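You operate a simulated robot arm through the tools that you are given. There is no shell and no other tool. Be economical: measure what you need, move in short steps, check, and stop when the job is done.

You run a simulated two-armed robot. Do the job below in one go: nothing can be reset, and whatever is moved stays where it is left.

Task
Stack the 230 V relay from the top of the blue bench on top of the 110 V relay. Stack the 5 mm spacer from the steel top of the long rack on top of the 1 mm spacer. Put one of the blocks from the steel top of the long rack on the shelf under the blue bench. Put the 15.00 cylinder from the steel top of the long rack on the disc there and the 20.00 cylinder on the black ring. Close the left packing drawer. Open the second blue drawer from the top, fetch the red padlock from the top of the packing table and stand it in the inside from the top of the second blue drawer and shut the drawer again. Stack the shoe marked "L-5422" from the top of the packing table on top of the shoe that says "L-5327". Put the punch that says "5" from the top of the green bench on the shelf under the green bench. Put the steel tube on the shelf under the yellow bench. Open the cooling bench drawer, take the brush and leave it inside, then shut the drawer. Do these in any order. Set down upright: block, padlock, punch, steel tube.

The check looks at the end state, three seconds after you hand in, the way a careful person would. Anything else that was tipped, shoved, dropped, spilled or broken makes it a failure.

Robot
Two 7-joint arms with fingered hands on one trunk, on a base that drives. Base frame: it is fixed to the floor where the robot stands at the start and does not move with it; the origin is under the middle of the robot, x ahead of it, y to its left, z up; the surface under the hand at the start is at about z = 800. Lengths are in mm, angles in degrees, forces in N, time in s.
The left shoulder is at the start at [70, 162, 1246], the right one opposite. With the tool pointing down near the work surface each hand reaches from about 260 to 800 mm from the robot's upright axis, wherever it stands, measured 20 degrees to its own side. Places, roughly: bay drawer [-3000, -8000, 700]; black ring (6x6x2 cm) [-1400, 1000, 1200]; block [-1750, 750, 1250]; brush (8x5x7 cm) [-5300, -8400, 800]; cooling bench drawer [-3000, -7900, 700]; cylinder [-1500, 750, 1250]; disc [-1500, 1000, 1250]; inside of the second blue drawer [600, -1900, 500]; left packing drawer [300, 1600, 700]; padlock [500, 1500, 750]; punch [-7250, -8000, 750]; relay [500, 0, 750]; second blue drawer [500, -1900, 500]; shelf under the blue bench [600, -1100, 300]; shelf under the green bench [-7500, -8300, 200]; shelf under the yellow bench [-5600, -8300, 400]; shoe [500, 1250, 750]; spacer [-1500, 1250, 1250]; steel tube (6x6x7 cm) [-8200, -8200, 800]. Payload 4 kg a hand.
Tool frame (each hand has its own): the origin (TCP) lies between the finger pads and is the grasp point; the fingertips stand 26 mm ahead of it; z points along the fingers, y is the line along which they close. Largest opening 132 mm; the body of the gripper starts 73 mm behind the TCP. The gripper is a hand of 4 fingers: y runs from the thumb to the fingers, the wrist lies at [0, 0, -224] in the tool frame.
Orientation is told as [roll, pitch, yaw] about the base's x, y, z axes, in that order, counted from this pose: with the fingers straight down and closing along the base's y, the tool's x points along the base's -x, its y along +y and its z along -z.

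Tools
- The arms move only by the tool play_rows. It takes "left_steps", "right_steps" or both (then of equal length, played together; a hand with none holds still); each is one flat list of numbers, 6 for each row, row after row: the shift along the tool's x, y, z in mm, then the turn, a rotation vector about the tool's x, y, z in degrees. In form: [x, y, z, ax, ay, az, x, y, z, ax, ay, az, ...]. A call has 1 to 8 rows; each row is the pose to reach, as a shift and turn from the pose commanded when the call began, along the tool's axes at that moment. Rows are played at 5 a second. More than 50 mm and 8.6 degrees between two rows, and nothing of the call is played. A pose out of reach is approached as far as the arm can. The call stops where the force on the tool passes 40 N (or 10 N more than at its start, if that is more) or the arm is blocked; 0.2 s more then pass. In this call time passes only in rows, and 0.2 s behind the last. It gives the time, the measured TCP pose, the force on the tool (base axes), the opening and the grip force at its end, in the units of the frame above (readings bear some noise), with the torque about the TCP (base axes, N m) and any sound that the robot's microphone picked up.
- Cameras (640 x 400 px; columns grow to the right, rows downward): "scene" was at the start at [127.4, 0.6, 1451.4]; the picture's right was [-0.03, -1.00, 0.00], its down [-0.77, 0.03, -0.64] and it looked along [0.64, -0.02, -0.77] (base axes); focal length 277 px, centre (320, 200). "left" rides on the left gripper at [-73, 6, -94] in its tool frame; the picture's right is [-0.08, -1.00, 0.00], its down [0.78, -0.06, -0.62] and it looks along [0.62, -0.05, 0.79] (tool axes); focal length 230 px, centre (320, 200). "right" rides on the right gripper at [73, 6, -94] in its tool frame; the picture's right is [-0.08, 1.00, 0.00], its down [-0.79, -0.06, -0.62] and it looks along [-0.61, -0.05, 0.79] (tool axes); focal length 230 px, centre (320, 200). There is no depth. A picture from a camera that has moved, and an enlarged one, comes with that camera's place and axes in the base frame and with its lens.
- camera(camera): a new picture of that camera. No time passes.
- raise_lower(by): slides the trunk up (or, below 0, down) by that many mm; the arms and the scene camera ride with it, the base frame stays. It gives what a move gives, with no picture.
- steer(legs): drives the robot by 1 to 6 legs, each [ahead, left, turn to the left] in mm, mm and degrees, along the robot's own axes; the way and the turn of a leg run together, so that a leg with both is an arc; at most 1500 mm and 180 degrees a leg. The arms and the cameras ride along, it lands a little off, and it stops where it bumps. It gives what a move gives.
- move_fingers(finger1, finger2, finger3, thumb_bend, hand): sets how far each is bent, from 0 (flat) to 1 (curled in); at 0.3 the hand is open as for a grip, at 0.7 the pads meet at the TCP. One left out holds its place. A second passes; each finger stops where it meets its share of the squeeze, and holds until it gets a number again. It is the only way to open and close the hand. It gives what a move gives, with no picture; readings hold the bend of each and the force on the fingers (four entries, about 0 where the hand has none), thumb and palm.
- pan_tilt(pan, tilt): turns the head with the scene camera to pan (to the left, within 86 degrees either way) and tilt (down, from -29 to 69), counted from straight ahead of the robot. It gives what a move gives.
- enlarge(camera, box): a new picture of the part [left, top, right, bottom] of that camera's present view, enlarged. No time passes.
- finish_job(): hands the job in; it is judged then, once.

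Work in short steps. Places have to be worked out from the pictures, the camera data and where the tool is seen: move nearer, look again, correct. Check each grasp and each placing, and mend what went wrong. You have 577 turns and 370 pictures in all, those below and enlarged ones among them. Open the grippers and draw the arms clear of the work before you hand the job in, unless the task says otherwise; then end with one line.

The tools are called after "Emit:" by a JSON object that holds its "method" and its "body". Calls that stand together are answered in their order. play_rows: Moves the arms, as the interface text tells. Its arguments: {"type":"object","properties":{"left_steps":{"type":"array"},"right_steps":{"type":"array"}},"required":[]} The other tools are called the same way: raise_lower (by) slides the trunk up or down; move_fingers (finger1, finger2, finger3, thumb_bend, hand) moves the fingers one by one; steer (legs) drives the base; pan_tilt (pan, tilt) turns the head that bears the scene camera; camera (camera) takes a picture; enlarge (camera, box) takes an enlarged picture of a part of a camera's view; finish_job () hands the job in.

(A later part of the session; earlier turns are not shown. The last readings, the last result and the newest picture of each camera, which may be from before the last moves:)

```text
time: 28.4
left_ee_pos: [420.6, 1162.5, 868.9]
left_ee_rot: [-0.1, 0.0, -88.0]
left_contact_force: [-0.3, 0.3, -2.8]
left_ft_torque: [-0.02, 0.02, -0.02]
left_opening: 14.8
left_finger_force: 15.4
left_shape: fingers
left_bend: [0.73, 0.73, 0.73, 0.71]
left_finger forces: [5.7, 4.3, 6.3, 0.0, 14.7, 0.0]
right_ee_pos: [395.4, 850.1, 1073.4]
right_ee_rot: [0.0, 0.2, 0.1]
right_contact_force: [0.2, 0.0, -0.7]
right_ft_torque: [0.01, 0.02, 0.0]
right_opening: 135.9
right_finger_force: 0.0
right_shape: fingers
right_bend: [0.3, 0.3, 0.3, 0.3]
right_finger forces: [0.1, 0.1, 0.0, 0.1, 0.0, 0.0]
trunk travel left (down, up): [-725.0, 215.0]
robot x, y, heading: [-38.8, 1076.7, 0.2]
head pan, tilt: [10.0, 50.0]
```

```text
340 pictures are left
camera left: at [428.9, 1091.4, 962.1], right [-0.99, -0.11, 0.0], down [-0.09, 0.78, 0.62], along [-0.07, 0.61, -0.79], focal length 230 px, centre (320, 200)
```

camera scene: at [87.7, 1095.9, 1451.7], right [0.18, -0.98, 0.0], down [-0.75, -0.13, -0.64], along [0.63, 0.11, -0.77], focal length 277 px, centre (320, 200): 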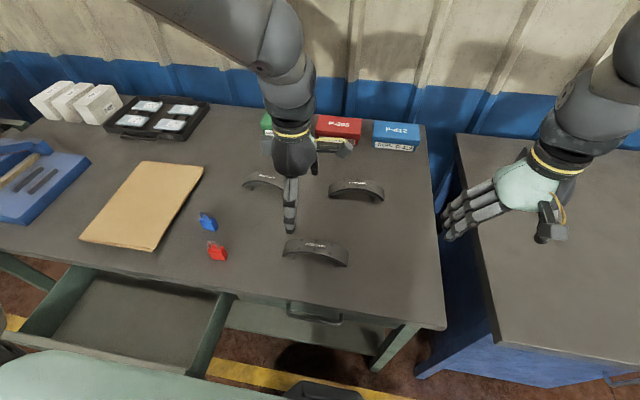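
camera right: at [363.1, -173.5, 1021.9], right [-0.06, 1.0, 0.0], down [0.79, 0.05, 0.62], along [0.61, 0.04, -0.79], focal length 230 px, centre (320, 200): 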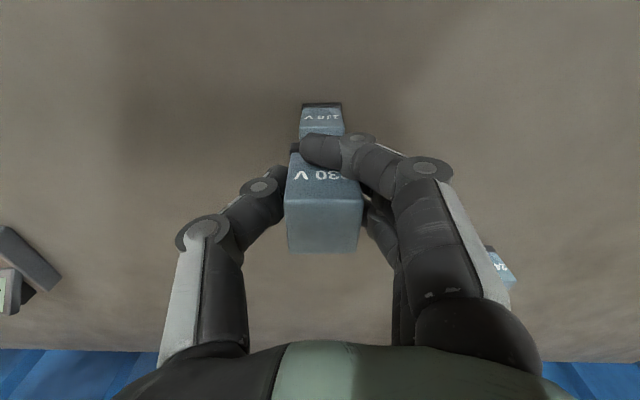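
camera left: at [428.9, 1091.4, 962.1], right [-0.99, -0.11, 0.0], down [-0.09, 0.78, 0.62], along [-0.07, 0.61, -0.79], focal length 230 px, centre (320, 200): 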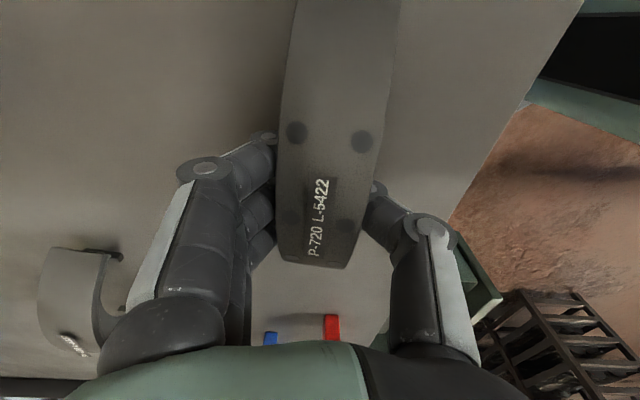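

The fingers have closed and partly wrap under the arch. I lift slightly and check.

Emit:
{"method": "play_rows", "body": {"left_steps": [0, 0, -15, 0, 0, 0, 0, 0, -40, 0, 0, 0, 0, 0, -80, 0, 0, 0]}}

Emit:
{"method": "camera", "body": {"camera": "left"}}

Emit:
{"method": "enlarge", "body": {"camera": "scene", "box": [230, 150, 390, 270]}}

```text
time: 29.2
left_ee_pos: [417.6, 1162.3, 948.2]
left_ee_rot: [0.0, 0.0, -87.8]
left_contact_force: [-0.2, -0.4, -4.3]
left_ft_torque: [0.02, -0.01, -0.02]
left_opening: 14.8
left_finger_force: 15.3
left_shape: fingers
left_bend: [0.73, 0.73, 0.73, 0.71]
left_finger forces: [5.5, 4.5, 6.2, 0.0, 14.7, 0.1]
right_ee_pos: [394.2, 849.9, 1074.4]
right_ee_rot: [0.1, 0.0, 0.2]
right_contact_force: [-1.0, -0.1, -0.3]
right_ft_torque: [-0.01, 0.0, -0.02]
right_opening: 135.9
right_finger_force: 0.0
right_shape: fingers
right_bend: [0.3, 0.3, 0.3, 0.3]
right_finger forces: [0.0, 0.0, 0.0, 0.0, 0.1, 0.0]
trunk travel left (down, up): [-725.0, 215.0]
robot x, y, heading: [-37.2, 1080.1, 0.1]
head pan, tilt: [10.0, 50.0]
```

```text
339 pictures are left
camera left: at [425.5, 1090.0, 1042.1], right [-0.99, -0.11, 0.0], down [-0.09, 0.78, 0.62], along [-0.07, 0.61, -0.79], focal length 230 px, centre (320, 200)
```

left: 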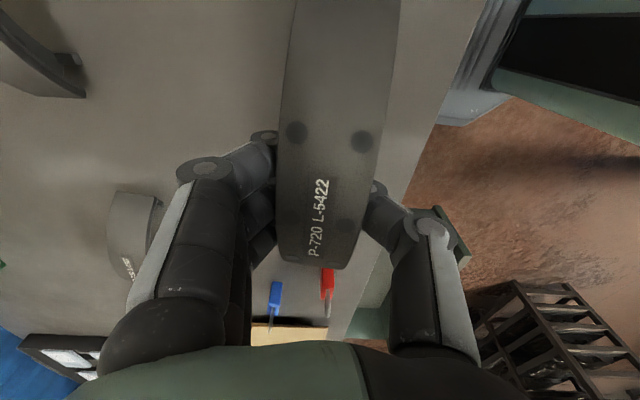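

```text
3.33 times, centred on (310, 210) of scene
camera zoom: at [86.8, 1097.1, 1451.7], right [0.17, -0.98, 0.0], down [-0.75, -0.13, -0.64], along [0.63, 0.11, -0.77], focal length 923 px, centre (353, 167)
```

zoom: 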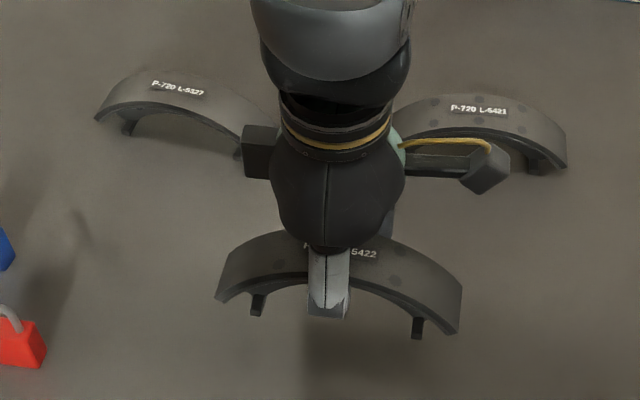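

L-5422 is held well. I carry it high toward L-5327 at about (618, 1343), turning about -6°.

Emit:
{"method": "play_rows", "body": {"left_steps": [10, 12, -45, 0, 0, 0, 35, 45, -60, 0, 0, 1, 62, 78, -60, 0, 0, 2, 89, 110, -60, 0, 0, 3, 116, 142, -60, 0, 0, 4, 143, 174, -60, 0, 0, 5, 165, 200, -60, 0, 0, 6]}}

Emit:
{"method": "camera", "body": {"camera": "left"}}

Emit:
{"method": "camera", "body": {"camera": "scene"}}

```text
time: 30.9
left_ee_pos: [452.8, 1152.6, 1012.3]
left_ee_rot: [-0.1, 0.1, -92.8]
left_contact_force: [-0.1, 0.0, -4.5]
left_ft_torque: [0.01, -0.03, 0.0]
left_opening: 14.9
left_finger_force: 15.5
left_shape: fingers
left_bend: [0.74, 0.73, 0.73, 0.71]
left_finger forces: [5.5, 4.4, 6.0, 0.1, 14.3, 0.0]
left hand out of reach, approached as far as the arm can: row 2, 3, 4, 5, 6, 7
right_ee_pos: [395.6, 850.5, 1074.5]
right_ee_rot: [0.1, 0.0, 0.1]
right_contact_force: [0.6, -0.5, 0.2]
right_ft_torque: [0.02, 0.01, 0.01]
right_opening: 136.0
right_finger_force: 0.0
right_shape: fingers
right_bend: [0.3, 0.3, 0.3, 0.3]
right_finger forces: [0.0, 0.0, 0.1, 0.1, 0.0, 0.1]
trunk travel left (down, up): [-725.0, 215.0]
robot x, y, heading: [-37.7, 1081.9, 0.2]
head pan, tilt: [10.0, 50.0]
```

```text
337 pictures are left
camera left: at [454.3, 1080.1, 1105.9], right [-1.0, -0.03, 0.0], down [-0.02, 0.79, 0.62], along [-0.02, 0.62, -0.79], focal length 230 px, centre (320, 200)
```

left: 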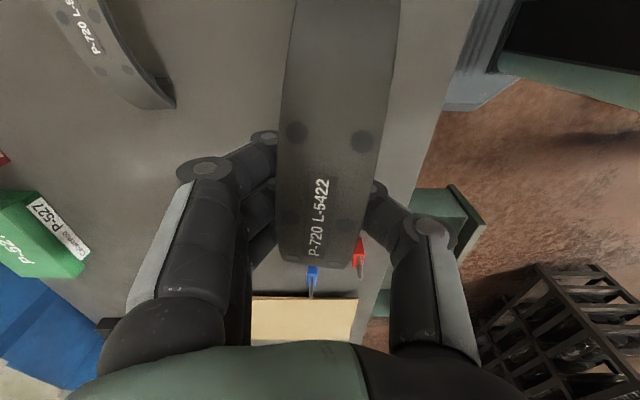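

```text
336 pictures are left
camera scene: at [87.8, 1096.8, 1451.7], right [0.17, -0.98, 0.0], down [-0.75, -0.13, -0.64], along [0.63, 0.11, -0.77], focal length 277 px, centre (320, 200)
```

scene: 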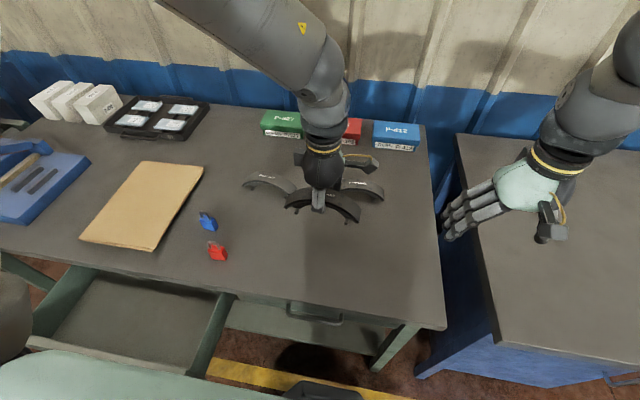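

The yaw limit stops the arm there. I'd better stand further left, which needs the left drawer closed first, and closing it is a task anyway. Keeping the shoe in hand, I back off and move in front of the open drawer.

Emit:
{"method": "steer", "body": {"legs": [[-480, 0, 0], [0, 560, 0]]}}

Emit:
{"method": "pan_tilt", "body": {"pan": 0, "tilt": 45}}

Emit:
{"method": "camera", "body": {"camera": "scene"}}

```text
time: 36.5
left_ee_pos: [-18.9, 1699.1, 1012.5]
left_ee_rot: [0.0, 0.0, -94.1]
left_contact_force: [-0.2, -0.3, -4.5]
left_ft_torque: [-0.01, -0.01, -0.04]
left_opening: 14.6
left_finger_force: 15.3
left_shape: fingers
left_bend: [0.74, 0.73, 0.73, 0.71]
left_finger forces: [5.5, 4.4, 6.0, 0.1, 14.3, 0.0]
right_ee_pos: [-82.2, 1398.0, 1074.0]
right_ee_rot: [0.0, 0.0, -1.1]
right_contact_force: [0.0, -0.5, 0.1]
right_ft_torque: [0.02, 0.02, 0.01]
right_opening: 135.8
right_finger_force: 0.0
right_shape: fingers
right_bend: [0.3, 0.3, 0.3, 0.3]
right_finger forces: [0.0, 0.0, 0.0, 0.0, 0.0, 0.0]
trunk travel left (down, up): [-725.0, 215.0]
robot x, y, heading: [-514.5, 1637.6, -1.3]
head pan, tilt: [10.0, 50.0]
```

```text
time: 37.2
left_ee_pos: [-18.9, 1698.3, 1014.2]
left_ee_rot: [0.1, 0.0, -94.1]
left_contact_force: [-0.6, -0.9, -4.4]
left_ft_torque: [0.02, 0.02, 0.01]
left_opening: 14.9
left_finger_force: 15.0
left_shape: fingers
left_bend: [0.74, 0.73, 0.73, 0.71]
left_finger forces: [5.4, 4.4, 6.0, 0.0, 14.3, 0.0]
right_ee_pos: [-81.8, 1398.7, 1074.3]
right_ee_rot: [0.0, 0.1, -1.2]
right_contact_force: [0.1, 0.0, 0.0]
right_ft_torque: [0.02, -0.01, 0.0]
right_opening: 136.1
right_finger_force: 0.1
right_shape: fingers
right_bend: [0.3, 0.3, 0.3, 0.3]
right_finger forces: [0.1, 0.1, 0.0, 0.1, 0.0, 0.1]
trunk travel left (down, up): [-725.0, 215.0]
robot x, y, heading: [-510.4, 1636.3, -1.3]
head pan, tilt: [0.0, 45.0]
```

```text
335 pictures are left
camera scene: at [-379.1, 1638.5, 1458.5], right [-0.02, -1.0, 0.0], down [-0.71, 0.01, -0.71], along [0.71, -0.01, -0.71], focal length 277 px, centre (320, 200)
```

scene: 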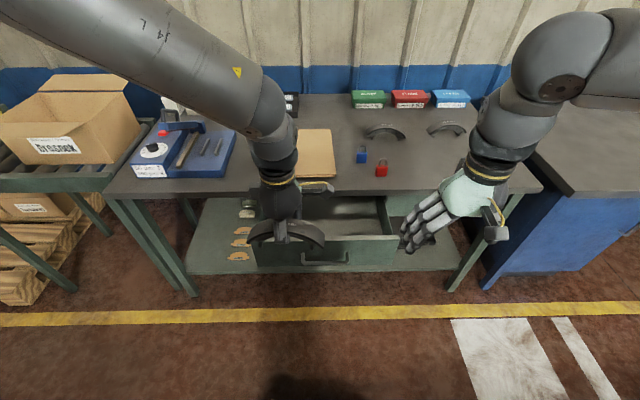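

The drawer front is at x≈160, z≈605–750, y 1388–1830. I close the right hand, tilt it forward 45° and bring it in front of the drawer's right half.

Emit:
{"method": "move_fingers", "body": {"hand": "right", "finger1": 0.75, "finger2": 0.75, "finger3": 0.75, "thumb_bend": 0.75}}

Emit:
{"method": "play_rows", "body": {"right_steps": [-10, 13, 34, 0, -5.6, 0, -20, 26, 68, 0, -11.2, 0, -30, 39, 102, 0, -16.9, 0, -40, 51, 136, 0, -22.5, 0, -50, 64, 170, 0, -28, 0, -60, 77, 204, 0, -33.7, 0, -70, 89, 240, 0, -39.4, 0, -80, 102, 280, 0, -45, 0]}}

Emit:
{"method": "camera", "body": {"camera": "right"}}

Emit:
{"method": "camera", "body": {"camera": "scene"}}

```text
time: 38.2
left_ee_pos: [-18.3, 1699.0, 1013.0]
left_ee_rot: [0.0, 0.2, -94.1]
left_contact_force: [-0.5, -0.1, -3.8]
left_ft_torque: [0.01, -0.03, -0.02]
left_opening: 15.0
left_finger_force: 15.2
left_shape: fingers
left_bend: [0.74, 0.73, 0.73, 0.71]
left_finger forces: [5.5, 4.4, 6.0, 0.0, 14.4, 0.0]
right_ee_pos: [-81.4, 1398.1, 1073.9]
right_ee_rot: [-0.1, 0.1, -1.2]
right_contact_force: [0.1, -0.9, -0.4]
right_ft_torque: [0.02, -0.01, 0.01]
right_opening: 8.9
right_finger_force: 0.1
right_shape: fingers
right_bend: [0.75, 0.73, 0.75, 0.73]
right_finger forces: [0.0, 0.1, 0.0, 0.0, 0.1, 0.0]
trunk travel left (down, up): [-725.0, 215.0]
robot x, y, heading: [-511.1, 1638.6, -1.1]
head pan, tilt: [0.0, 45.0]
```

```text
time: 40.0
left_ee_pos: [-18.8, 1699.2, 1012.7]
left_ee_rot: [0.0, 0.0, -94.1]
left_contact_force: [-0.1, 0.1, -3.3]
left_ft_torque: [-0.02, -0.01, 0.01]
left_opening: 14.9
left_finger_force: 14.5
left_shape: fingers
left_bend: [0.74, 0.73, 0.73, 0.71]
left_finger forces: [5.4, 4.4, 5.9, 0.0, 14.3, 0.0]
right_ee_pos: [-1.3, 1495.8, 792.7]
right_ee_rot: [-0.7, -44.9, -0.5]
right_contact_force: [-0.4, 0.3, -0.2]
right_ft_torque: [0.03, 0.01, -0.02]
right_opening: 8.9
right_finger_force: 0.0
right_shape: fingers
right_bend: [0.75, 0.73, 0.75, 0.73]
right_finger forces: [0.0, 0.0, 0.0, 0.0, 0.1, 0.1]
trunk travel left (down, up): [-725.0, 215.0]
robot x, y, heading: [-513.8, 1638.0, -1.2]
head pan, tilt: [0.0, 45.0]
```

```text
334 pictures are left
camera right: at [-117.5, 1503.3, 807.6], right [0.07, 1.0, 0.05], down [0.12, -0.05, 0.99], along [0.99, -0.07, -0.12], focal length 230 px, centre (320, 200)
```

right: 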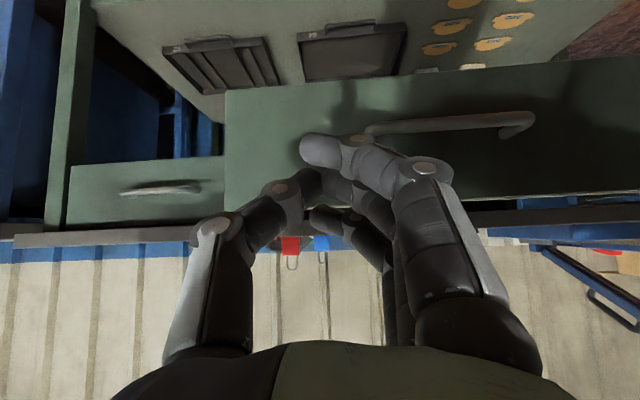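

```text
333 pictures are left
camera scene: at [-379.0, 1637.8, 1458.7], right [-0.02, -1.0, 0.0], down [-0.71, 0.01, -0.71], along [0.71, -0.01, -0.71], focal length 277 px, centre (320, 200)
```

scene: 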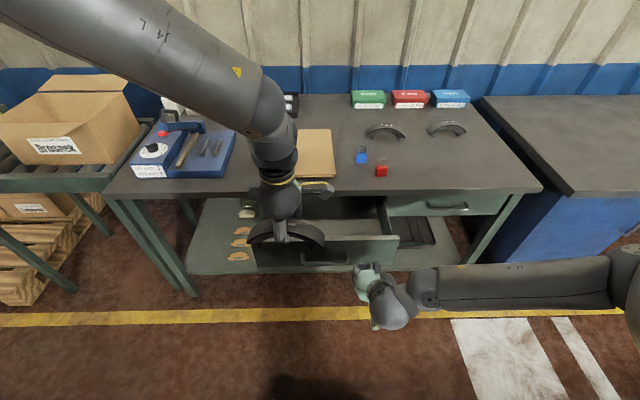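

The drawer front spans z≈631–778, with the handle at z≈678. I lower the hand to z≈715, drive 100 mm ahead, then push with the arm.

Emit:
{"method": "play_rows", "body": {"right_steps": [28, 0, 28, 0, 0, 0, 55, 0, 55, 0, 0, 0]}}

Emit:
{"method": "steer", "body": {"legs": [[100, 0, 0]]}}

Emit:
{"method": "play_rows", "body": {"right_steps": [-20, 0, 20, 0, 0, 0, -40, 0, 40, 0, 0, 0, -60, 0, 60, 0, 0, 0, -80, 0, 80, 0, 0, 0]}}

Emit:
{"method": "camera", "body": {"camera": "scene"}}

```text
time: 40.6
left_ee_pos: [-16.2, 1699.2, 1011.9]
left_ee_rot: [0.0, 0.2, -94.2]
left_contact_force: [0.9, -0.1, -4.6]
left_ft_torque: [0.0, 0.03, -0.03]
left_opening: 14.8
left_finger_force: 15.0
left_shape: fingers
left_bend: [0.74, 0.73, 0.73, 0.71]
left_finger forces: [5.4, 4.3, 5.9, 0.0, 14.3, 0.1]
right_ee_pos: [-0.8, 1498.5, 716.5]
right_ee_rot: [-0.1, -44.9, -1.1]
right_contact_force: [0.1, -0.5, -0.1]
right_ft_torque: [0.01, 0.01, 0.01]
right_opening: 8.9
right_finger_force: 0.1
right_shape: fingers
right_bend: [0.75, 0.73, 0.75, 0.73]
right_finger forces: [0.1, 0.0, 0.1, 0.0, 0.0, 0.1]
trunk travel left (down, up): [-725.0, 215.0]
robot x, y, heading: [-513.8, 1635.8, -1.1]
head pan, tilt: [0.0, 45.0]
```

```text
time: 41.8
left_ee_pos: [80.6, 1695.7, 1012.5]
left_ee_rot: [0.1, 0.1, -94.1]
left_contact_force: [-0.1, 0.2, -4.2]
left_ft_torque: [0.0, -0.03, 0.0]
left_opening: 14.6
left_finger_force: 15.4
left_shape: fingers
left_bend: [0.74, 0.73, 0.73, 0.71]
left_finger forces: [5.3, 4.3, 5.9, 0.1, 14.3, 0.0]
right_ee_pos: [98.4, 1493.9, 715.7]
right_ee_rot: [0.0, -45.0, -1.2]
right_contact_force: [0.2, 0.3, 0.2]
right_ft_torque: [0.03, 0.0, 0.01]
right_opening: 8.8
right_finger_force: 0.1
right_shape: fingers
right_bend: [0.75, 0.73, 0.75, 0.73]
right_finger forces: [0.0, 0.1, 0.0, 0.1, 0.0, 0.2]
trunk travel left (down, up): [-725.0, 215.0]
robot x, y, heading: [-412.8, 1634.6, -1.6]
head pan, tilt: [0.0, 45.0]
```

```text
time: 42.8
left_ee_pos: [79.5, 1695.6, 1012.2]
left_ee_rot: [0.0, 0.1, -94.1]
left_contact_force: [-0.3, -0.4, -4.5]
left_ft_torque: [0.0, -0.02, 0.03]
left_opening: 14.9
left_finger_force: 15.3
left_shape: fingers
left_bend: [0.74, 0.73, 0.73, 0.71]
left_finger forces: [5.5, 4.4, 5.9, 0.1, 14.3, 0.1]
right_ee_pos: [210.0, 1491.3, 715.2]
right_ee_rot: [0.0, -45.0, -1.3]
right_contact_force: [-0.5, -0.3, -0.2]
right_ft_torque: [-0.02, 0.01, 0.0]
right_opening: 9.1
right_finger_force: 0.0
right_shape: fingers
right_bend: [0.75, 0.73, 0.75, 0.73]
right_finger forces: [0.0, 0.0, 0.0, 0.0, 0.1, 0.0]
trunk travel left (down, up): [-725.0, 215.0]
robot x, y, heading: [-412.3, 1635.2, -1.1]
head pan, tilt: [0.0, 45.0]
```

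```text
332 pictures are left
camera scene: at [-279.9, 1635.7, 1458.6], right [-0.02, -1.0, 0.0], down [-0.71, 0.02, -0.71], along [0.71, -0.02, -0.71], focal length 277 px, centre (320, 200)
```

scene: 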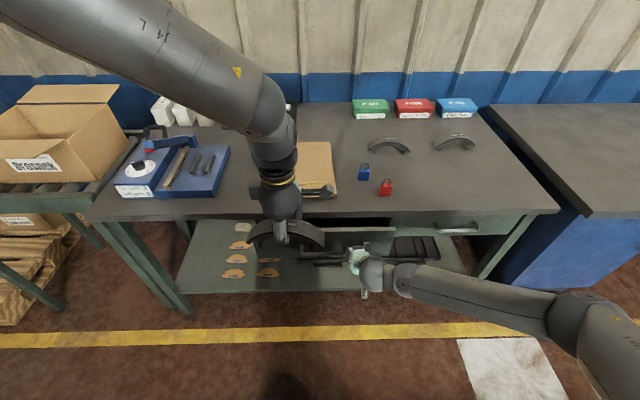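

The drawer is moving in. I keep pushing.

Emit:
{"method": "play_rows", "body": {"right_steps": [-20, 0, 20, 0, 0, 0, -40, 0, 40, 0, 0, 0, -60, 0, 60, 0, 0, 0, -75, 0, 75, 0, 0, 0, -90, 0, 90, 0, 0, 0, -105, 0, 105, 0, 0, 0]}}

Emit:
{"method": "camera", "body": {"camera": "scene"}}

Emit:
{"method": "camera", "body": {"camera": "right"}}

```text
time: 43.9
left_ee_pos: [77.2, 1696.4, 1014.2]
left_ee_rot: [0.1, 0.1, -94.2]
left_contact_force: [0.9, -0.3, -4.9]
left_ft_torque: [0.0, 0.0, 0.01]
left_opening: 14.9
left_finger_force: 15.1
left_shape: fingers
left_bend: [0.74, 0.73, 0.73, 0.71]
left_finger forces: [5.3, 4.4, 5.8, 0.0, 14.1, 0.0]
right_ee_pos: [308.4, 1494.7, 708.7]
right_ee_rot: [-0.5, -43.8, -0.1]
right_contact_force: [-17.0, -0.4, 5.0]
right_ft_torque: [0.01, -0.29, 0.06]
right_opening: 9.0
right_finger_force: 9.5
right_shape: fingers
right_bend: [0.75, 0.73, 0.8, 0.73]
right_finger forces: [0.0, 4.0, 13.8, 0.0, 0.0, 0.0]
trunk travel left (down, up): [-725.0, 215.0]
robot x, y, heading: [-412.2, 1635.8, -1.1]
head pan, tilt: [0.0, 45.0]
stopped in row 5 (right hand): the force on the tool passed its limit at 51 N (the readings are from after the stop); the commanded pose is now the measured one
```

```text
331 pictures are left
camera scene: at [-283.8, 1636.0, 1459.0], right [-0.02, -1.0, 0.0], down [-0.71, 0.02, -0.71], along [0.71, -0.02, -0.71], focal length 277 px, centre (320, 200)
```

scene: 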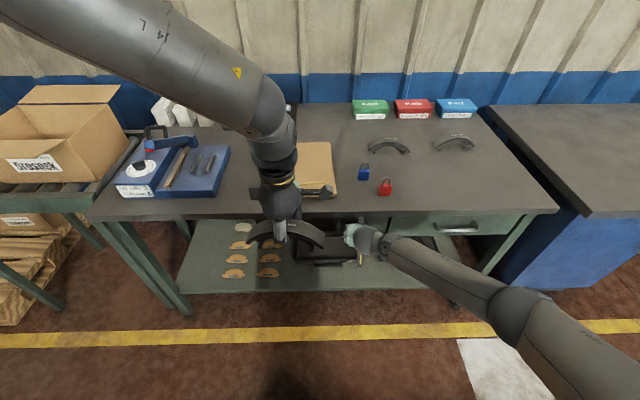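

```text
330 pictures are left
camera right: at [192.1, 1501.0, 724.9], right [0.06, 1.0, 0.05], down [0.14, -0.06, 0.99], along [0.99, -0.05, -0.14], focal length 230 px, centre (320, 200)
```

right: 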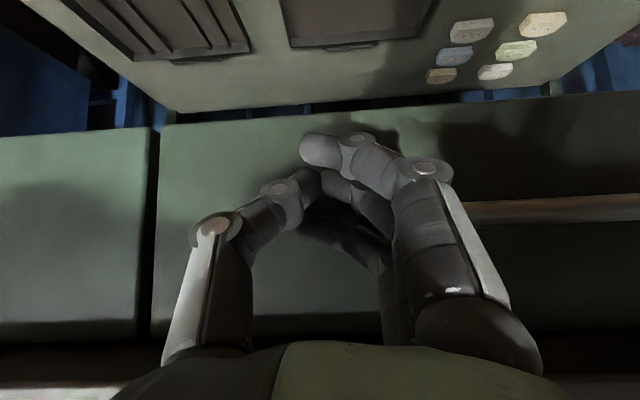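

The force rise at the end stop suggests the drawer is shut. I draw the hand back, raise it and level it.

Emit:
{"method": "play_rows", "body": {"right_steps": [30, 0, -30, 0, 0, 0, 60, 0, -60, 0, 0, 0, 95, 0, -95, 0, 0, 0, 100, 0, -140, 0, 5, 0, 100, 0, -185, 0, 12, 0, 90, 0, -230, 0, 20, 0, 75, 0, -275, 0, 28, 0, 60, 0, -320, 0, 36, 0]}}

Emit:
{"method": "camera", "body": {"camera": "scene"}}

```text
time: 45.6
left_ee_pos: [80.4, 1695.7, 1013.7]
left_ee_rot: [0.0, 0.1, -94.2]
left_contact_force: [0.1, -0.1, -3.7]
left_ft_torque: [0.01, -0.01, -0.02]
left_opening: 14.8
left_finger_force: 14.9
left_shape: fingers
left_bend: [0.74, 0.73, 0.73, 0.71]
left_finger forces: [5.3, 4.3, 5.9, 0.1, 14.2, 0.0]
right_ee_pos: [64.2, 1498.0, 871.7]
right_ee_rot: [-0.5, -13.2, -0.6]
right_contact_force: [0.0, -0.9, -0.4]
right_ft_torque: [0.02, 0.01, -0.01]
right_opening: 9.0
right_finger_force: 0.1
right_shape: fingers
right_bend: [0.75, 0.73, 0.75, 0.73]
right_finger forces: [0.1, 0.0, 0.0, 0.0, 0.1, 0.1]
right hand out of reach, approached as far as the arm can: row 8
trunk travel left (down, up): [-725.0, 215.0]
robot x, y, heading: [-412.4, 1634.3, -1.1]
head pan, tilt: [0.0, 45.0]
```

```text
329 pictures are left
camera scene: at [-280.5, 1634.8, 1458.6], right [-0.02, -1.0, 0.0], down [-0.71, 0.02, -0.71], along [0.71, -0.02, -0.71], focal length 277 px, centre (320, 200)
```

scene: 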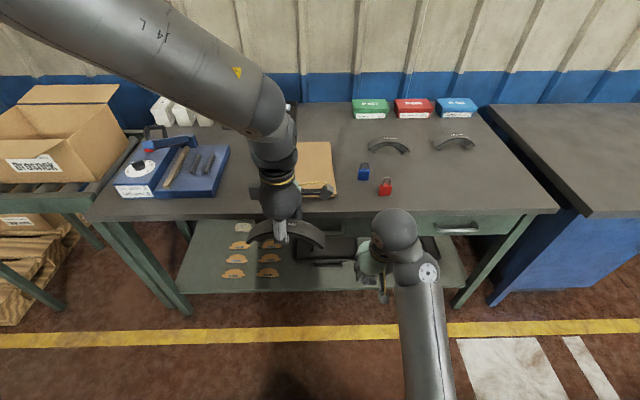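

I raise the right hand to travel height and out to the right.

Emit:
{"method": "play_rows", "body": {"right_steps": [-20, -25, -35, 0, 3, 0, -40, -50, -70, 0, 6, 0, -60, -75, -105, 0, 10, 0, -80, -100, -140, 0, 13, 0, -100, -120, -175, 0, 13, 0]}}

Emit:
{"method": "camera", "body": {"camera": "scene"}}

```text
time: 46.9
left_ee_pos: [79.5, 1694.9, 1012.4]
left_ee_rot: [0.0, 0.1, -94.2]
left_contact_force: [0.8, -0.4, -4.1]
left_ft_torque: [0.01, 0.01, 0.02]
left_opening: 14.7
left_finger_force: 14.8
left_shape: fingers
left_bend: [0.74, 0.74, 0.73, 0.71]
left_finger forces: [5.2, 4.4, 5.7, 0.0, 14.3, 0.1]
right_ee_pos: [23.1, 1379.3, 799.5]
right_ee_rot: [-0.4, -0.2, -0.6]
right_contact_force: [-0.6, -0.2, 0.6]
right_ft_torque: [-0.03, -0.02, 0.0]
right_opening: 8.8
right_finger_force: 0.0
right_shape: fingers
right_bend: [0.75, 0.73, 0.75, 0.73]
right_finger forces: [0.0, 0.0, 0.1, 0.0, 0.0, 0.0]
right hand out of reach, approached as far as the arm can: row 1, 2, 3, 4, 5
trunk travel left (down, up): [-725.0, 215.0]
robot x, y, heading: [-411.4, 1632.4, -1.2]
head pan, tilt: [0.0, 45.0]
```

```text
328 pictures are left
camera scene: at [-279.4, 1635.1, 1458.5], right [-0.02, -1.0, 0.0], down [-0.71, 0.02, -0.71], along [0.71, -0.02, -0.71], focal length 277 px, centre (320, 200)
```

scene: 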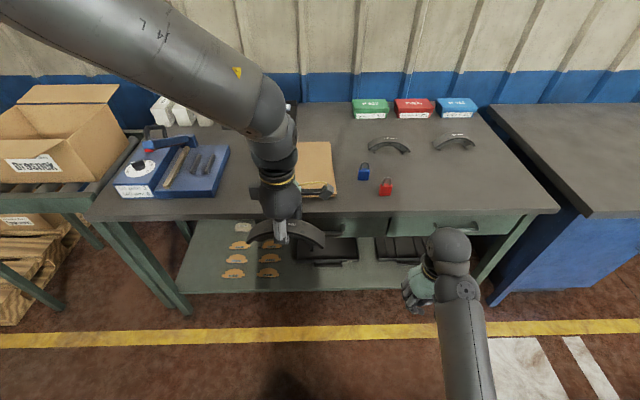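

The drawer looks shut. The right arm is in an awkward configuration, so I extend it forward while raising it.

Emit:
{"method": "play_rows", "body": {"right_steps": [-30, 0, -10, 0, 0, 0, -60, 0, -30, 0, 0, 0, -90, 0, -60, 0, 0, 0, -110, 0, -100, 0, 0, 0, -110, 0, -145, 0, 0, 0, -110, 0, -190, 0, 0, 0, -110, 0, -235, 0, 0, 0, -110, 0, -270, 0, 0, 0]}}

```text
time: 48.6
left_ee_pos: [80.5, 1696.1, 1012.1]
left_ee_rot: [0.0, 0.1, -94.1]
left_contact_force: [0.0, 0.5, -4.2]
left_ft_torque: [-0.03, -0.02, 0.01]
left_opening: 14.9
left_finger_force: 14.8
left_shape: fingers
left_bend: [0.74, 0.74, 0.73, 0.71]
left_finger forces: [5.3, 4.4, 5.7, 0.0, 14.1, 0.1]
right_ee_pos: [108.9, 1397.3, 819.6]
right_ee_rot: [-0.6, -0.3, -0.6]
right_contact_force: [-0.3, -0.1, -0.3]
right_ft_torque: [0.0, -0.01, -0.02]
right_opening: 8.9
right_finger_force: 0.1
right_shape: fingers
right_bend: [0.75, 0.73, 0.75, 0.73]
right_finger forces: [0.0, 0.0, 0.0, 0.0, 0.1, 0.0]
right hand out of reach, approached as far as the arm can: row 1, 2, 3, 4, 5, 6, 7, 8
trunk travel left (down, up): [-725.0, 215.0]
robot x, y, heading: [-411.9, 1636.7, -1.2]
head pan, tilt: [0.0, 45.0]
```

The wrist is in a limited configuration. I retrace the way I came: tilt back to -45°, rise, then level gradually.

Emit:
{"method": "play_rows", "body": {"right_steps": [0, 10, 0, 0, -8, 0, 0, 20, 0, 0, -16, 0, 0, 30, 0, 0, -24, 0, 10, 40, 0, 0, -32, 0, 20, 50, 0, 0, -40, 0, 30, 60, 0, 0, -45, 0]}}

Emit:
{"method": "play_rows", "body": {"right_steps": [-7, -6, -33, 0, 5.6, 0, -14, -12, -66, 0, 11.2, 0, -21, -18, -99, 0, 16.9, 0, -28, -24, -132, 0, 22.5, 0, -40, -30, -160, 0, 28, 0, -60, -36, -185, 0, 33.7, 0, -80, -42, -210, 0, 39.4, 0, -100, -48, -235, 0, 45, 0]}}

Emit:
{"method": "camera", "body": {"camera": "scene"}}

```text
time: 50.0
left_ee_pos: [81.4, 1696.1, 1011.3]
left_ee_rot: [-0.1, 0.2, -94.1]
left_contact_force: [-0.1, 0.3, -5.8]
left_ft_torque: [0.02, -0.04, 0.0]
left_opening: 15.0
left_finger_force: 15.0
left_shape: fingers
left_bend: [0.74, 0.74, 0.73, 0.71]
left_finger forces: [5.3, 4.3, 5.7, 0.0, 14.1, 0.0]
right_ee_pos: [83.8, 1467.1, 822.9]
right_ee_rot: [-0.6, -45.4, -0.2]
right_contact_force: [0.6, -0.6, -0.1]
right_ft_torque: [0.0, 0.02, 0.01]
right_opening: 8.6
right_finger_force: 0.0
right_shape: fingers
right_bend: [0.75, 0.73, 0.75, 0.73]
right_finger forces: [0.1, 0.1, 0.0, 0.0, 0.0, 0.1]
trunk travel left (down, up): [-725.0, 215.0]
robot x, y, heading: [-418.2, 1633.3, -1.5]
head pan, tilt: [0.0, 45.0]
```

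```text
time: 51.9
left_ee_pos: [80.8, 1694.9, 1013.9]
left_ee_rot: [0.0, 0.1, -94.3]
left_contact_force: [0.3, 0.0, -4.0]
left_ft_torque: [0.07, -0.01, -0.02]
left_opening: 14.9
left_finger_force: 14.6
left_shape: fingers
left_bend: [0.74, 0.74, 0.73, 0.71]
left_finger forces: [5.2, 4.3, 5.8, 0.0, 14.1, 0.1]
right_ee_pos: [-127.4, 1400.4, 823.3]
right_ee_rot: [-0.6, -1.2, -0.7]
right_contact_force: [0.5, -0.8, -1.0]
right_ft_torque: [0.02, -0.05, -0.03]
right_opening: 8.7
right_finger_force: 0.0
right_shape: fingers
right_bend: [0.75, 0.73, 0.75, 0.73]
right_finger forces: [0.0, 0.0, 0.0, 0.0, 0.0, 0.1]
right hand out of reach, approached as far as the arm can: row 5, 6, 7, 8
trunk travel left (down, up): [-725.0, 215.0]
robot x, y, heading: [-412.9, 1633.4, -1.4]
head pan, tilt: [0.0, 45.0]
```

```text
327 pictures are left
camera scene: at [-280.8, 1633.5, 1458.6], right [-0.02, -1.0, 0.0], down [-0.71, 0.02, -0.71], along [0.71, -0.01, -0.71], focal length 277 px, centre (320, 200)
```

scene: 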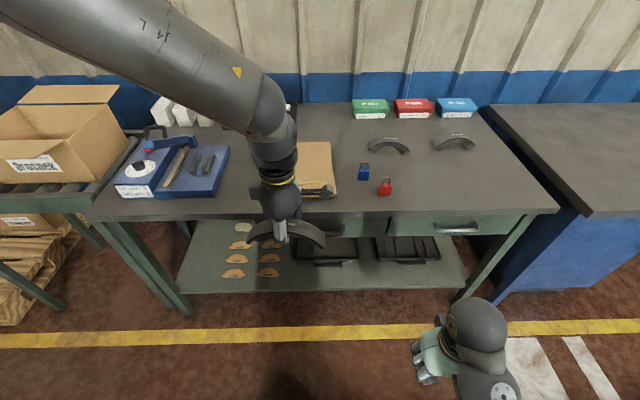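

Still stuck in the elbow-low configuration. I tilt forward again, reach out and rise with the tilt kept, then level when high.

Emit:
{"method": "play_rows", "body": {"right_steps": [-28, 0, 0, 0, -6, 0, -56, 0, 0, 0, -12, 0, -84, 0, 0, 0, -18, 0, -112, 0, 0, 0, -24, 0, -140, 0, -10, 0, -30, 0, -165, 0, -30, 0, -36, 0, -180, 0, -60, 0, -42, 0, -190, 0, -100, 0, -48, 0]}}

Emit:
{"method": "play_rows", "body": {"right_steps": [-32, 0, -32, 0, 0, 0, -64, 0, -64, 0, 0, 0, -96, 0, -96, 0, 0, 0, -128, 0, -128, 0, 0, 0]}}

```text
time: 53.6
left_ee_pos: [80.5, 1694.5, 1012.6]
left_ee_rot: [0.0, 0.0, -94.1]
left_contact_force: [-0.1, -0.2, -5.1]
left_ft_torque: [0.02, 0.0, 0.01]
left_opening: 14.9
left_finger_force: 15.3
left_shape: fingers
left_bend: [0.74, 0.74, 0.74, 0.71]
left_finger forces: [5.1, 4.3, 5.6, 0.1, 14.1, 0.0]
right_ee_pos: [69.7, 1398.3, 921.1]
right_ee_rot: [-0.8, -48.3, 0.0]
right_contact_force: [-0.7, 0.3, -0.3]
right_ft_torque: [0.01, 0.04, -0.01]
right_opening: 8.9
right_finger_force: 0.1
right_shape: fingers
right_bend: [0.75, 0.73, 0.75, 0.73]
right_finger forces: [0.0, 0.1, 0.1, 0.0, 0.0, 0.0]
trunk travel left (down, up): [-725.0, 215.0]
robot x, y, heading: [-409.2, 1636.1, -1.4]
head pan, tilt: [0.0, 45.0]
```

```text
time: 54.4
left_ee_pos: [80.5, 1693.7, 1012.5]
left_ee_rot: [0.0, 0.1, -94.3]
left_contact_force: [-0.1, -0.5, -4.2]
left_ft_torque: [0.01, -0.05, -0.01]
left_opening: 14.8
left_finger_force: 14.5
left_shape: fingers
left_bend: [0.74, 0.74, 0.74, 0.71]
left_finger forces: [5.2, 4.3, 5.7, 0.0, 14.2, 0.0]
right_ee_pos: [84.9, 1347.8, 1027.7]
right_ee_rot: [-17.7, -45.3, 11.0]
right_contact_force: [-0.2, 0.1, -0.3]
right_ft_torque: [0.04, 0.05, 0.05]
right_opening: 8.7
right_finger_force: 0.0
right_shape: fingers
right_bend: [0.75, 0.73, 0.75, 0.73]
right_finger forces: [0.0, 0.0, 0.1, 0.0, 0.1, 0.0]
right hand out of reach, approached as far as the arm can: row 2, 3
trunk travel left (down, up): [-725.0, 215.0]
robot x, y, heading: [-410.1, 1634.5, -1.6]
head pan, tilt: [0.0, 45.0]
stopped in row 3 (right hand): the arm was blocked; the commanded pose is now the measured one
```

The arm is blocked. I look at its configuration.

Emit:
{"method": "pan_tilt", "body": {"pan": -25, "tilt": 60}}

Emit:
{"method": "camera", "body": {"camera": "scene"}}

Emit:
{"method": "camera", "body": {"camera": "left"}}

```text
time: 55.3
left_ee_pos: [80.2, 1697.4, 1011.5]
left_ee_rot: [0.0, 0.2, -94.3]
left_contact_force: [0.0, 0.8, -3.2]
left_ft_torque: [0.02, -0.02, -0.03]
left_opening: 14.9
left_finger_force: 14.8
left_shape: fingers
left_bend: [0.74, 0.74, 0.74, 0.71]
left_finger forces: [5.2, 4.2, 5.7, 0.1, 14.1, 0.0]
right_ee_pos: [85.3, 1347.6, 1027.8]
right_ee_rot: [-17.8, -45.4, 11.1]
right_contact_force: [-0.1, -0.2, -0.1]
right_ft_torque: [-0.01, 0.0, 0.01]
right_opening: 9.1
right_finger_force: 0.1
right_shape: fingers
right_bend: [0.75, 0.73, 0.75, 0.73]
right_finger forces: [0.0, 0.0, 0.0, 0.0, 0.0, 0.0]
trunk travel left (down, up): [-725.0, 215.0]
robot x, y, heading: [-414.1, 1637.4, -1.3]
head pan, tilt: [-25.0, 60.0]
```

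```text
326 pictures are left
camera scene: at [-301.6, 1608.0, 1439.1], right [-0.44, -0.9, 0.0], down [-0.78, 0.38, -0.5], along [0.45, -0.22, -0.87], focal length 277 px, centre (320, 200)
```

scene: 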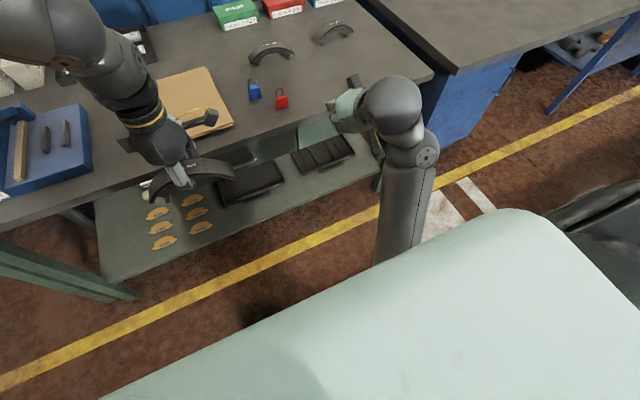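

```text
325 pictures are left
camera left: at [80.6, 1623.5, 1105.5], right [-1.0, 0.0, 0.0], down [0.0, 0.79, 0.62], along [0.0, 0.62, -0.79], focal length 230 px, centre (320, 200)
```

left: 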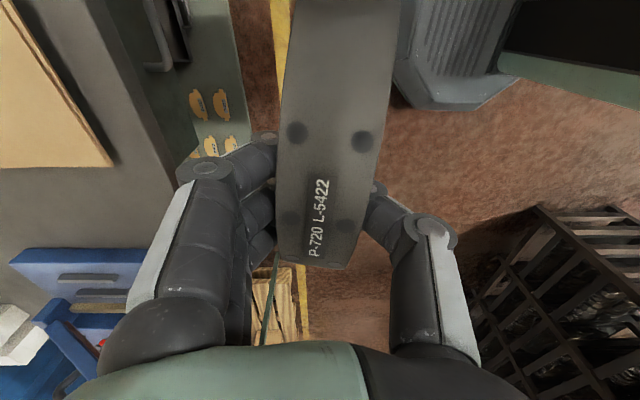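

The right elbow hangs low. I swing the hand outward to the right and down so that the elbow can come out.

Emit:
{"method": "play_rows", "body": {"right_steps": [25, -30, 15, 0, 0, 0, 50, -60, 30, 0, 0, 0, 75, -90, 45, 0, 0, 0, 100, -120, 60, 0, 0, 0, 125, -150, 75, 0, 0, 0, 150, -182, 91, 0, 0, 0, 175, -214, 107, 0, 0, 0]}}

Emit:
{"method": "camera", "body": {"camera": "scene"}}

```text
time: 56.1
left_ee_pos: [81.2, 1694.7, 1012.4]
left_ee_rot: [-0.2, 0.1, -94.3]
left_contact_force: [1.3, -0.2, -4.2]
left_ft_torque: [0.03, -0.01, 0.0]
left_opening: 14.7
left_finger_force: 14.1
left_shape: fingers
left_bend: [0.74, 0.74, 0.74, 0.71]
left_finger forces: [5.2, 4.3, 5.6, 0.0, 14.2, 0.0]
right_ee_pos: [58.9, 1204.0, 994.2]
right_ee_rot: [-31.1, -41.4, 19.7]
right_contact_force: [0.6, -0.2, -0.4]
right_ft_torque: [-0.03, 0.0, 0.0]
right_opening: 8.9
right_finger_force: 0.1
right_shape: fingers
right_bend: [0.75, 0.73, 0.75, 0.73]
right_finger forces: [0.0, 0.0, 0.0, 0.1, 0.0, 0.1]
trunk travel left (down, up): [-725.0, 215.0]
robot x, y, heading: [-415.6, 1633.7, -1.4]
head pan, tilt: [-25.0, 60.0]
stopped in row 3 (right hand): the arm was blocked; the commanded pose is now the measured one
```

```text
324 pictures are left
camera scene: at [-301.2, 1607.1, 1439.0], right [-0.44, -0.9, 0.0], down [-0.78, 0.38, -0.5], along [0.45, -0.22, -0.87], focal length 277 px, centre (320, 200)
```

scene: 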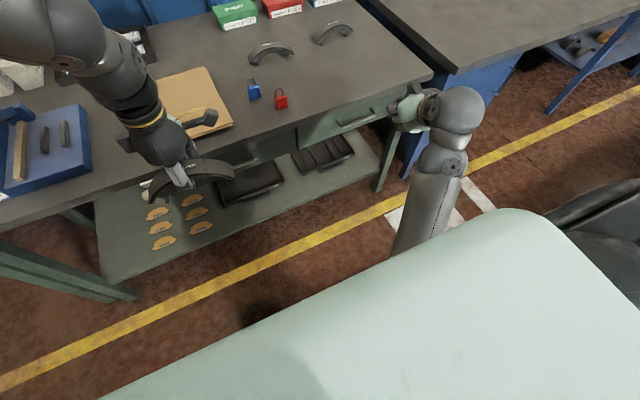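

The left drawer is indeed flush. I back off for free space, then level the right hand while lowering it to z≈820, a pose that worked before. After that I'll extend it.

Emit:
{"method": "steer", "body": {"legs": [[-450, 0, 0]]}}

Emit:
{"method": "play_rows", "body": {"right_steps": [14, 8, 14, -2.8, 5.6, 0.9, 29, 17, 28, -5.6, 11.2, 1.8, 43, 25, 42, -8.4, 16.8, 2.7, 58, 33, 56, -11.2, 22.4, 3.6, 72, 42, 70, -14, 28, 4.5, 86, 50, 84, -16.8, 33.6, 5.4, 101, 59, 98, -19.5, 39.2, 6.3, 115, 67, 112, -22.3, 44.8, 7.3]}}

```text
time: 58.8
left_ee_pos: [-368.7, 1704.6, 1012.3]
left_ee_rot: [0.0, 0.1, -94.6]
left_contact_force: [-0.1, -0.1, -4.6]
left_ft_torque: [-0.01, -0.01, -0.02]
left_opening: 14.8
left_finger_force: 14.6
left_shape: fingers
left_bend: [0.74, 0.74, 0.74, 0.71]
left_finger forces: [5.1, 4.2, 5.6, 0.0, 14.1, 0.1]
right_ee_pos: [-392.4, 1214.8, 994.2]
right_ee_rot: [-31.2, -41.4, 19.5]
right_contact_force: [0.7, 1.1, 1.2]
right_ft_torque: [-0.02, 0.0, -0.01]
right_opening: 8.6
right_finger_force: 0.1
right_shape: fingers
right_bend: [0.75, 0.73, 0.75, 0.73]
right_finger forces: [0.0, 0.0, 0.0, 0.0, 0.0, 0.1]
trunk travel left (down, up): [-725.0, 215.0]
robot x, y, heading: [-864.1, 1644.1, -1.4]
head pan, tilt: [-25.0, 60.0]
```

```text
time: 60.6
left_ee_pos: [-369.3, 1705.3, 1012.4]
left_ee_rot: [0.0, 0.2, -94.5]
left_contact_force: [0.4, 0.2, -4.5]
left_ft_torque: [-0.01, 0.02, 0.03]
left_opening: 14.9
left_finger_force: 14.8
left_shape: fingers
left_bend: [0.74, 0.74, 0.74, 0.71]
left_finger forces: [5.1, 4.3, 5.6, 0.0, 14.0, 0.0]
right_ee_pos: [-394.4, 1215.2, 814.5]
right_ee_rot: [0.0, 0.0, -0.4]
right_contact_force: [0.2, -0.2, 0.7]
right_ft_torque: [-0.01, -0.01, 0.01]
right_opening: 8.9
right_finger_force: 0.1
right_shape: fingers
right_bend: [0.75, 0.73, 0.75, 0.73]
right_finger forces: [0.0, 0.0, 0.1, 0.1, 0.0, 0.1]
right hand out of reach, approached as far as the arm can: row 8
trunk travel left (down, up): [-725.0, 215.0]
robot x, y, heading: [-862.6, 1646.2, -1.7]
head pan, tilt: [-25.0, 60.0]
```

Levelled. Now I extend outward, then rise at near full extension.

Emit:
{"method": "play_rows", "body": {"right_steps": [-40, 0, 0, 0, 0, 0, -80, 0, 0, 0, 0, 0, -120, 0, 0, 0, 0, 0, -160, 0, 0, 0, 0, 0, -190, 0, 0, 0, 0, 0, -210, 0, -30, 0, 0, 0, -210, 0, -70, 0, 0, 0, -210, 0, -110, 0, 0, 0]}}

Emit:
{"method": "camera", "body": {"camera": "scene"}}

```text
time: 62.4
left_ee_pos: [-368.8, 1705.6, 1012.6]
left_ee_rot: [0.0, 0.1, -94.4]
left_contact_force: [0.2, -0.5, -4.5]
left_ft_torque: [0.03, 0.0, -0.01]
left_opening: 14.8
left_finger_force: 14.6
left_shape: fingers
left_bend: [0.74, 0.74, 0.74, 0.71]
left_finger forces: [5.0, 4.3, 5.6, 0.1, 14.0, 0.0]
right_ee_pos: [-183.2, 1213.8, 927.2]
right_ee_rot: [-0.1, 0.1, -0.3]
right_contact_force: [-0.3, 0.7, 0.1]
right_ft_torque: [-0.01, -0.03, -0.01]
right_opening: 9.1
right_finger_force: 0.1
right_shape: fingers
right_bend: [0.75, 0.73, 0.75, 0.73]
right_finger forces: [0.1, 0.1, 0.0, 0.0, 0.0, 0.1]
trunk travel left (down, up): [-725.0, 215.0]
robot x, y, heading: [-862.8, 1645.5, -1.7]
head pan, tilt: [-25.0, 60.0]
```

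```text
323 pictures are left
camera scene: at [-752.6, 1619.4, 1439.1], right [-0.45, -0.89, 0.0], down [-0.77, 0.39, -0.5], along [0.45, -0.22, -0.87], focal length 277 px, centre (320, 200)
```

scene: 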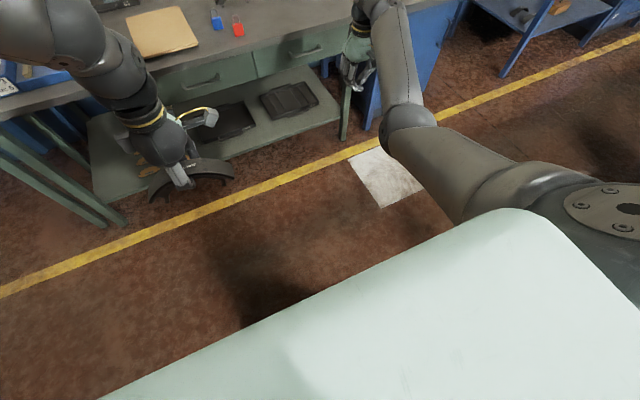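

It works at extension. I keep rising to about z=1080, then draw in slightly.

Emit:
{"method": "play_rows", "body": {"right_steps": [0, 0, -40, 0, 0, 0, 0, 0, -80, 0, 0, 0, 0, 0, -120, 0, 0, 0, 0, 0, -160, 0, 0, 0, 30, 0, -175, 0, 0, 0, 60, 20, -175, 0, 0, 0, 90, 40, -175, 0, 0, 0, 120, 60, -175, 0, 0, 0]}}

Emit:
{"method": "camera", "body": {"camera": "scene"}}

```text
time: 64.2
left_ee_pos: [-369.2, 1705.8, 1012.5]
left_ee_rot: [0.0, 0.0, -94.4]
left_contact_force: [0.3, -0.1, -4.9]
left_ft_torque: [0.05, -0.03, 0.01]
left_opening: 14.8
left_finger_force: 14.5
left_shape: fingers
left_bend: [0.74, 0.74, 0.74, 0.71]
left_finger forces: [5.2, 4.4, 5.5, 0.0, 14.1, 0.0]
right_ee_pos: [-153.2, 1219.7, 1042.5]
right_ee_rot: [-0.2, 0.0, -0.4]
right_contact_force: [0.1, 0.1, -1.2]
right_ft_torque: [-0.02, 0.02, 0.0]
right_opening: 8.8
right_finger_force: 0.1
right_shape: fingers
right_bend: [0.75, 0.73, 0.75, 0.73]
right_finger forces: [0.0, 0.0, 0.1, 0.1, 0.0, 0.2]
right hand out of reach, approached as far as the arm can: row 2, 3, 4, 5, 6, 7, 8
trunk travel left (down, up): [-725.0, 215.0]
robot x, y, heading: [-866.9, 1648.4, -1.7]
head pan, tilt: [-25.0, 60.0]
```

```text
322 pictures are left
camera scene: at [-751.9, 1619.6, 1439.1], right [-0.45, -0.89, 0.0], down [-0.77, 0.39, -0.5], along [0.45, -0.22, -0.87], focal length 277 px, centre (320, 200)
```

scene: 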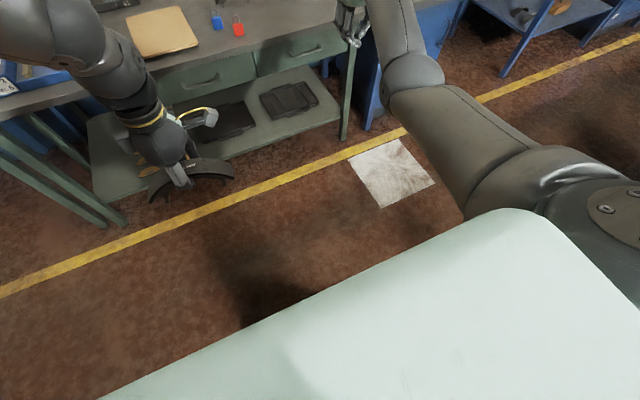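

The right hand is at a safe height, so I leave it extended. Now I drive with the shoe to a pose near (40, 1400) with heading about -15° to reach L-5327.

Emit:
{"method": "play_rows", "body": {"right_steps": [30, -30, 0, 0, 0, 5, 60, -60, 0, 0, 0, 10, 90, -90, 0, 0, 0, 15, 120, -120, 0, 0, 0, 20, 150, -150, 0, 0, 0, 25, 180, -180, 0, 0, 0, 30]}}

Emit:
{"method": "camera", "body": {"camera": "scene"}}

```text
time: 65.6
left_ee_pos: [-371.9, 1702.3, 1014.7]
left_ee_rot: [0.2, 0.4, -94.6]
left_contact_force: [-0.2, -0.5, -4.2]
left_ft_torque: [0.03, -0.03, -0.01]
left_opening: 14.8
left_finger_force: 14.6
left_shape: fingers
left_bend: [0.74, 0.74, 0.74, 0.71]
left_finger forces: [5.1, 4.2, 5.6, 0.0, 14.2, 0.1]
right_ee_pos: [-317.9, 1013.1, 944.5]
right_ee_rot: [0.2, -0.2, -28.5]
right_contact_force: [0.5, 0.5, -1.1]
right_ft_torque: [0.04, 0.03, 0.02]
right_opening: 8.4
right_finger_force: 0.0
right_shape: fingers
right_bend: [0.75, 0.73, 0.75, 0.73]
right_finger forces: [0.0, 0.1, 0.0, 0.1, 0.0, 0.0]
right hand out of reach, approached as far as the arm can: row 1, 2, 3, 4, 5, 6
trunk travel left (down, up): [-725.0, 215.0]
robot x, y, heading: [-863.4, 1649.0, -1.4]
head pan, tilt: [-25.0, 60.0]
```

```text
321 pictures are left
camera scene: at [-755.4, 1614.1, 1439.3], right [-0.45, -0.89, 0.0], down [-0.77, 0.39, -0.5], along [0.45, -0.22, -0.87], focal length 277 px, centre (320, 200)
```

scene: 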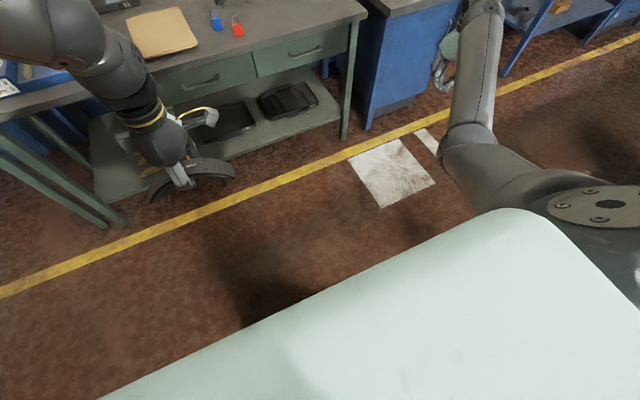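

I test whether repeated small upward requests let the elbow swivel out.

Emit:
{"method": "play_rows", "body": {"right_steps": [0, -20, -30, 0, 0, 0, 0, -40, -60, 0, 0, 0, 0, -60, -90, 0, 0, 0, 0, -80, -120, 0, 0, 0, 0, -80, -120, 0, 0, 0, 0, -80, -120, 0, 0, 0, 0, -80, -120, 0, 0, 0, 0, -80, -120, 0, 0, 0]}}

Emit:
{"method": "camera", "body": {"camera": "scene"}}

```text
time: 67.4
left_ee_pos: [-369.5, 1706.0, 1012.3]
left_ee_rot: [0.0, 0.0, -94.5]
left_contact_force: [-0.7, -0.5, -4.3]
left_ft_torque: [-0.02, 0.0, -0.03]
left_opening: 14.6
left_finger_force: 14.7
left_shape: fingers
left_bend: [0.74, 0.74, 0.74, 0.71]
left_finger forces: [5.2, 4.2, 5.5, 0.0, 14.1, 0.1]
right_ee_pos: [-350.8, 912.7, 1031.8]
right_ee_rot: [0.0, -0.2, -30.4]
right_contact_force: [-0.9, -0.1, 0.2]
right_ft_torque: [-0.01, -0.01, 0.0]
right_opening: 8.7
right_finger_force: 0.0
right_shape: fingers
right_bend: [0.75, 0.73, 0.75, 0.73]
right_finger forces: [0.0, 0.0, 0.1, 0.0, 0.0, 0.0]
right hand out of reach, approached as far as the arm can: row 1, 2, 3, 4, 5, 6, 7, 8
trunk travel left (down, up): [-725.0, 215.0]
robot x, y, heading: [-858.1, 1648.0, -1.6]
head pan, tilt: [-25.0, 60.0]
```

```text
320 pictures are left
camera scene: at [-752.5, 1618.7, 1439.1], right [-0.45, -0.89, 0.0], down [-0.77, 0.39, -0.5], along [0.45, -0.22, -0.87], focal length 277 px, centre (320, 200)
```

scene: 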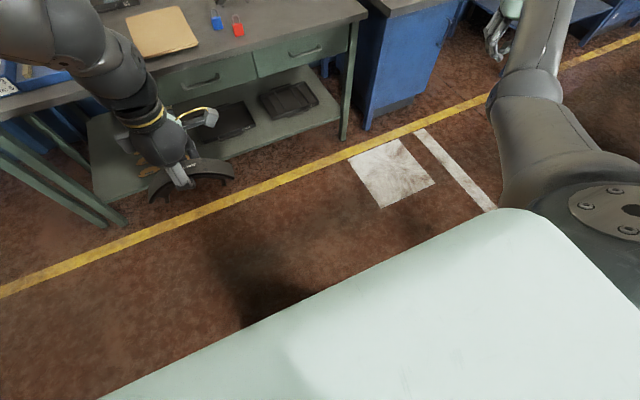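

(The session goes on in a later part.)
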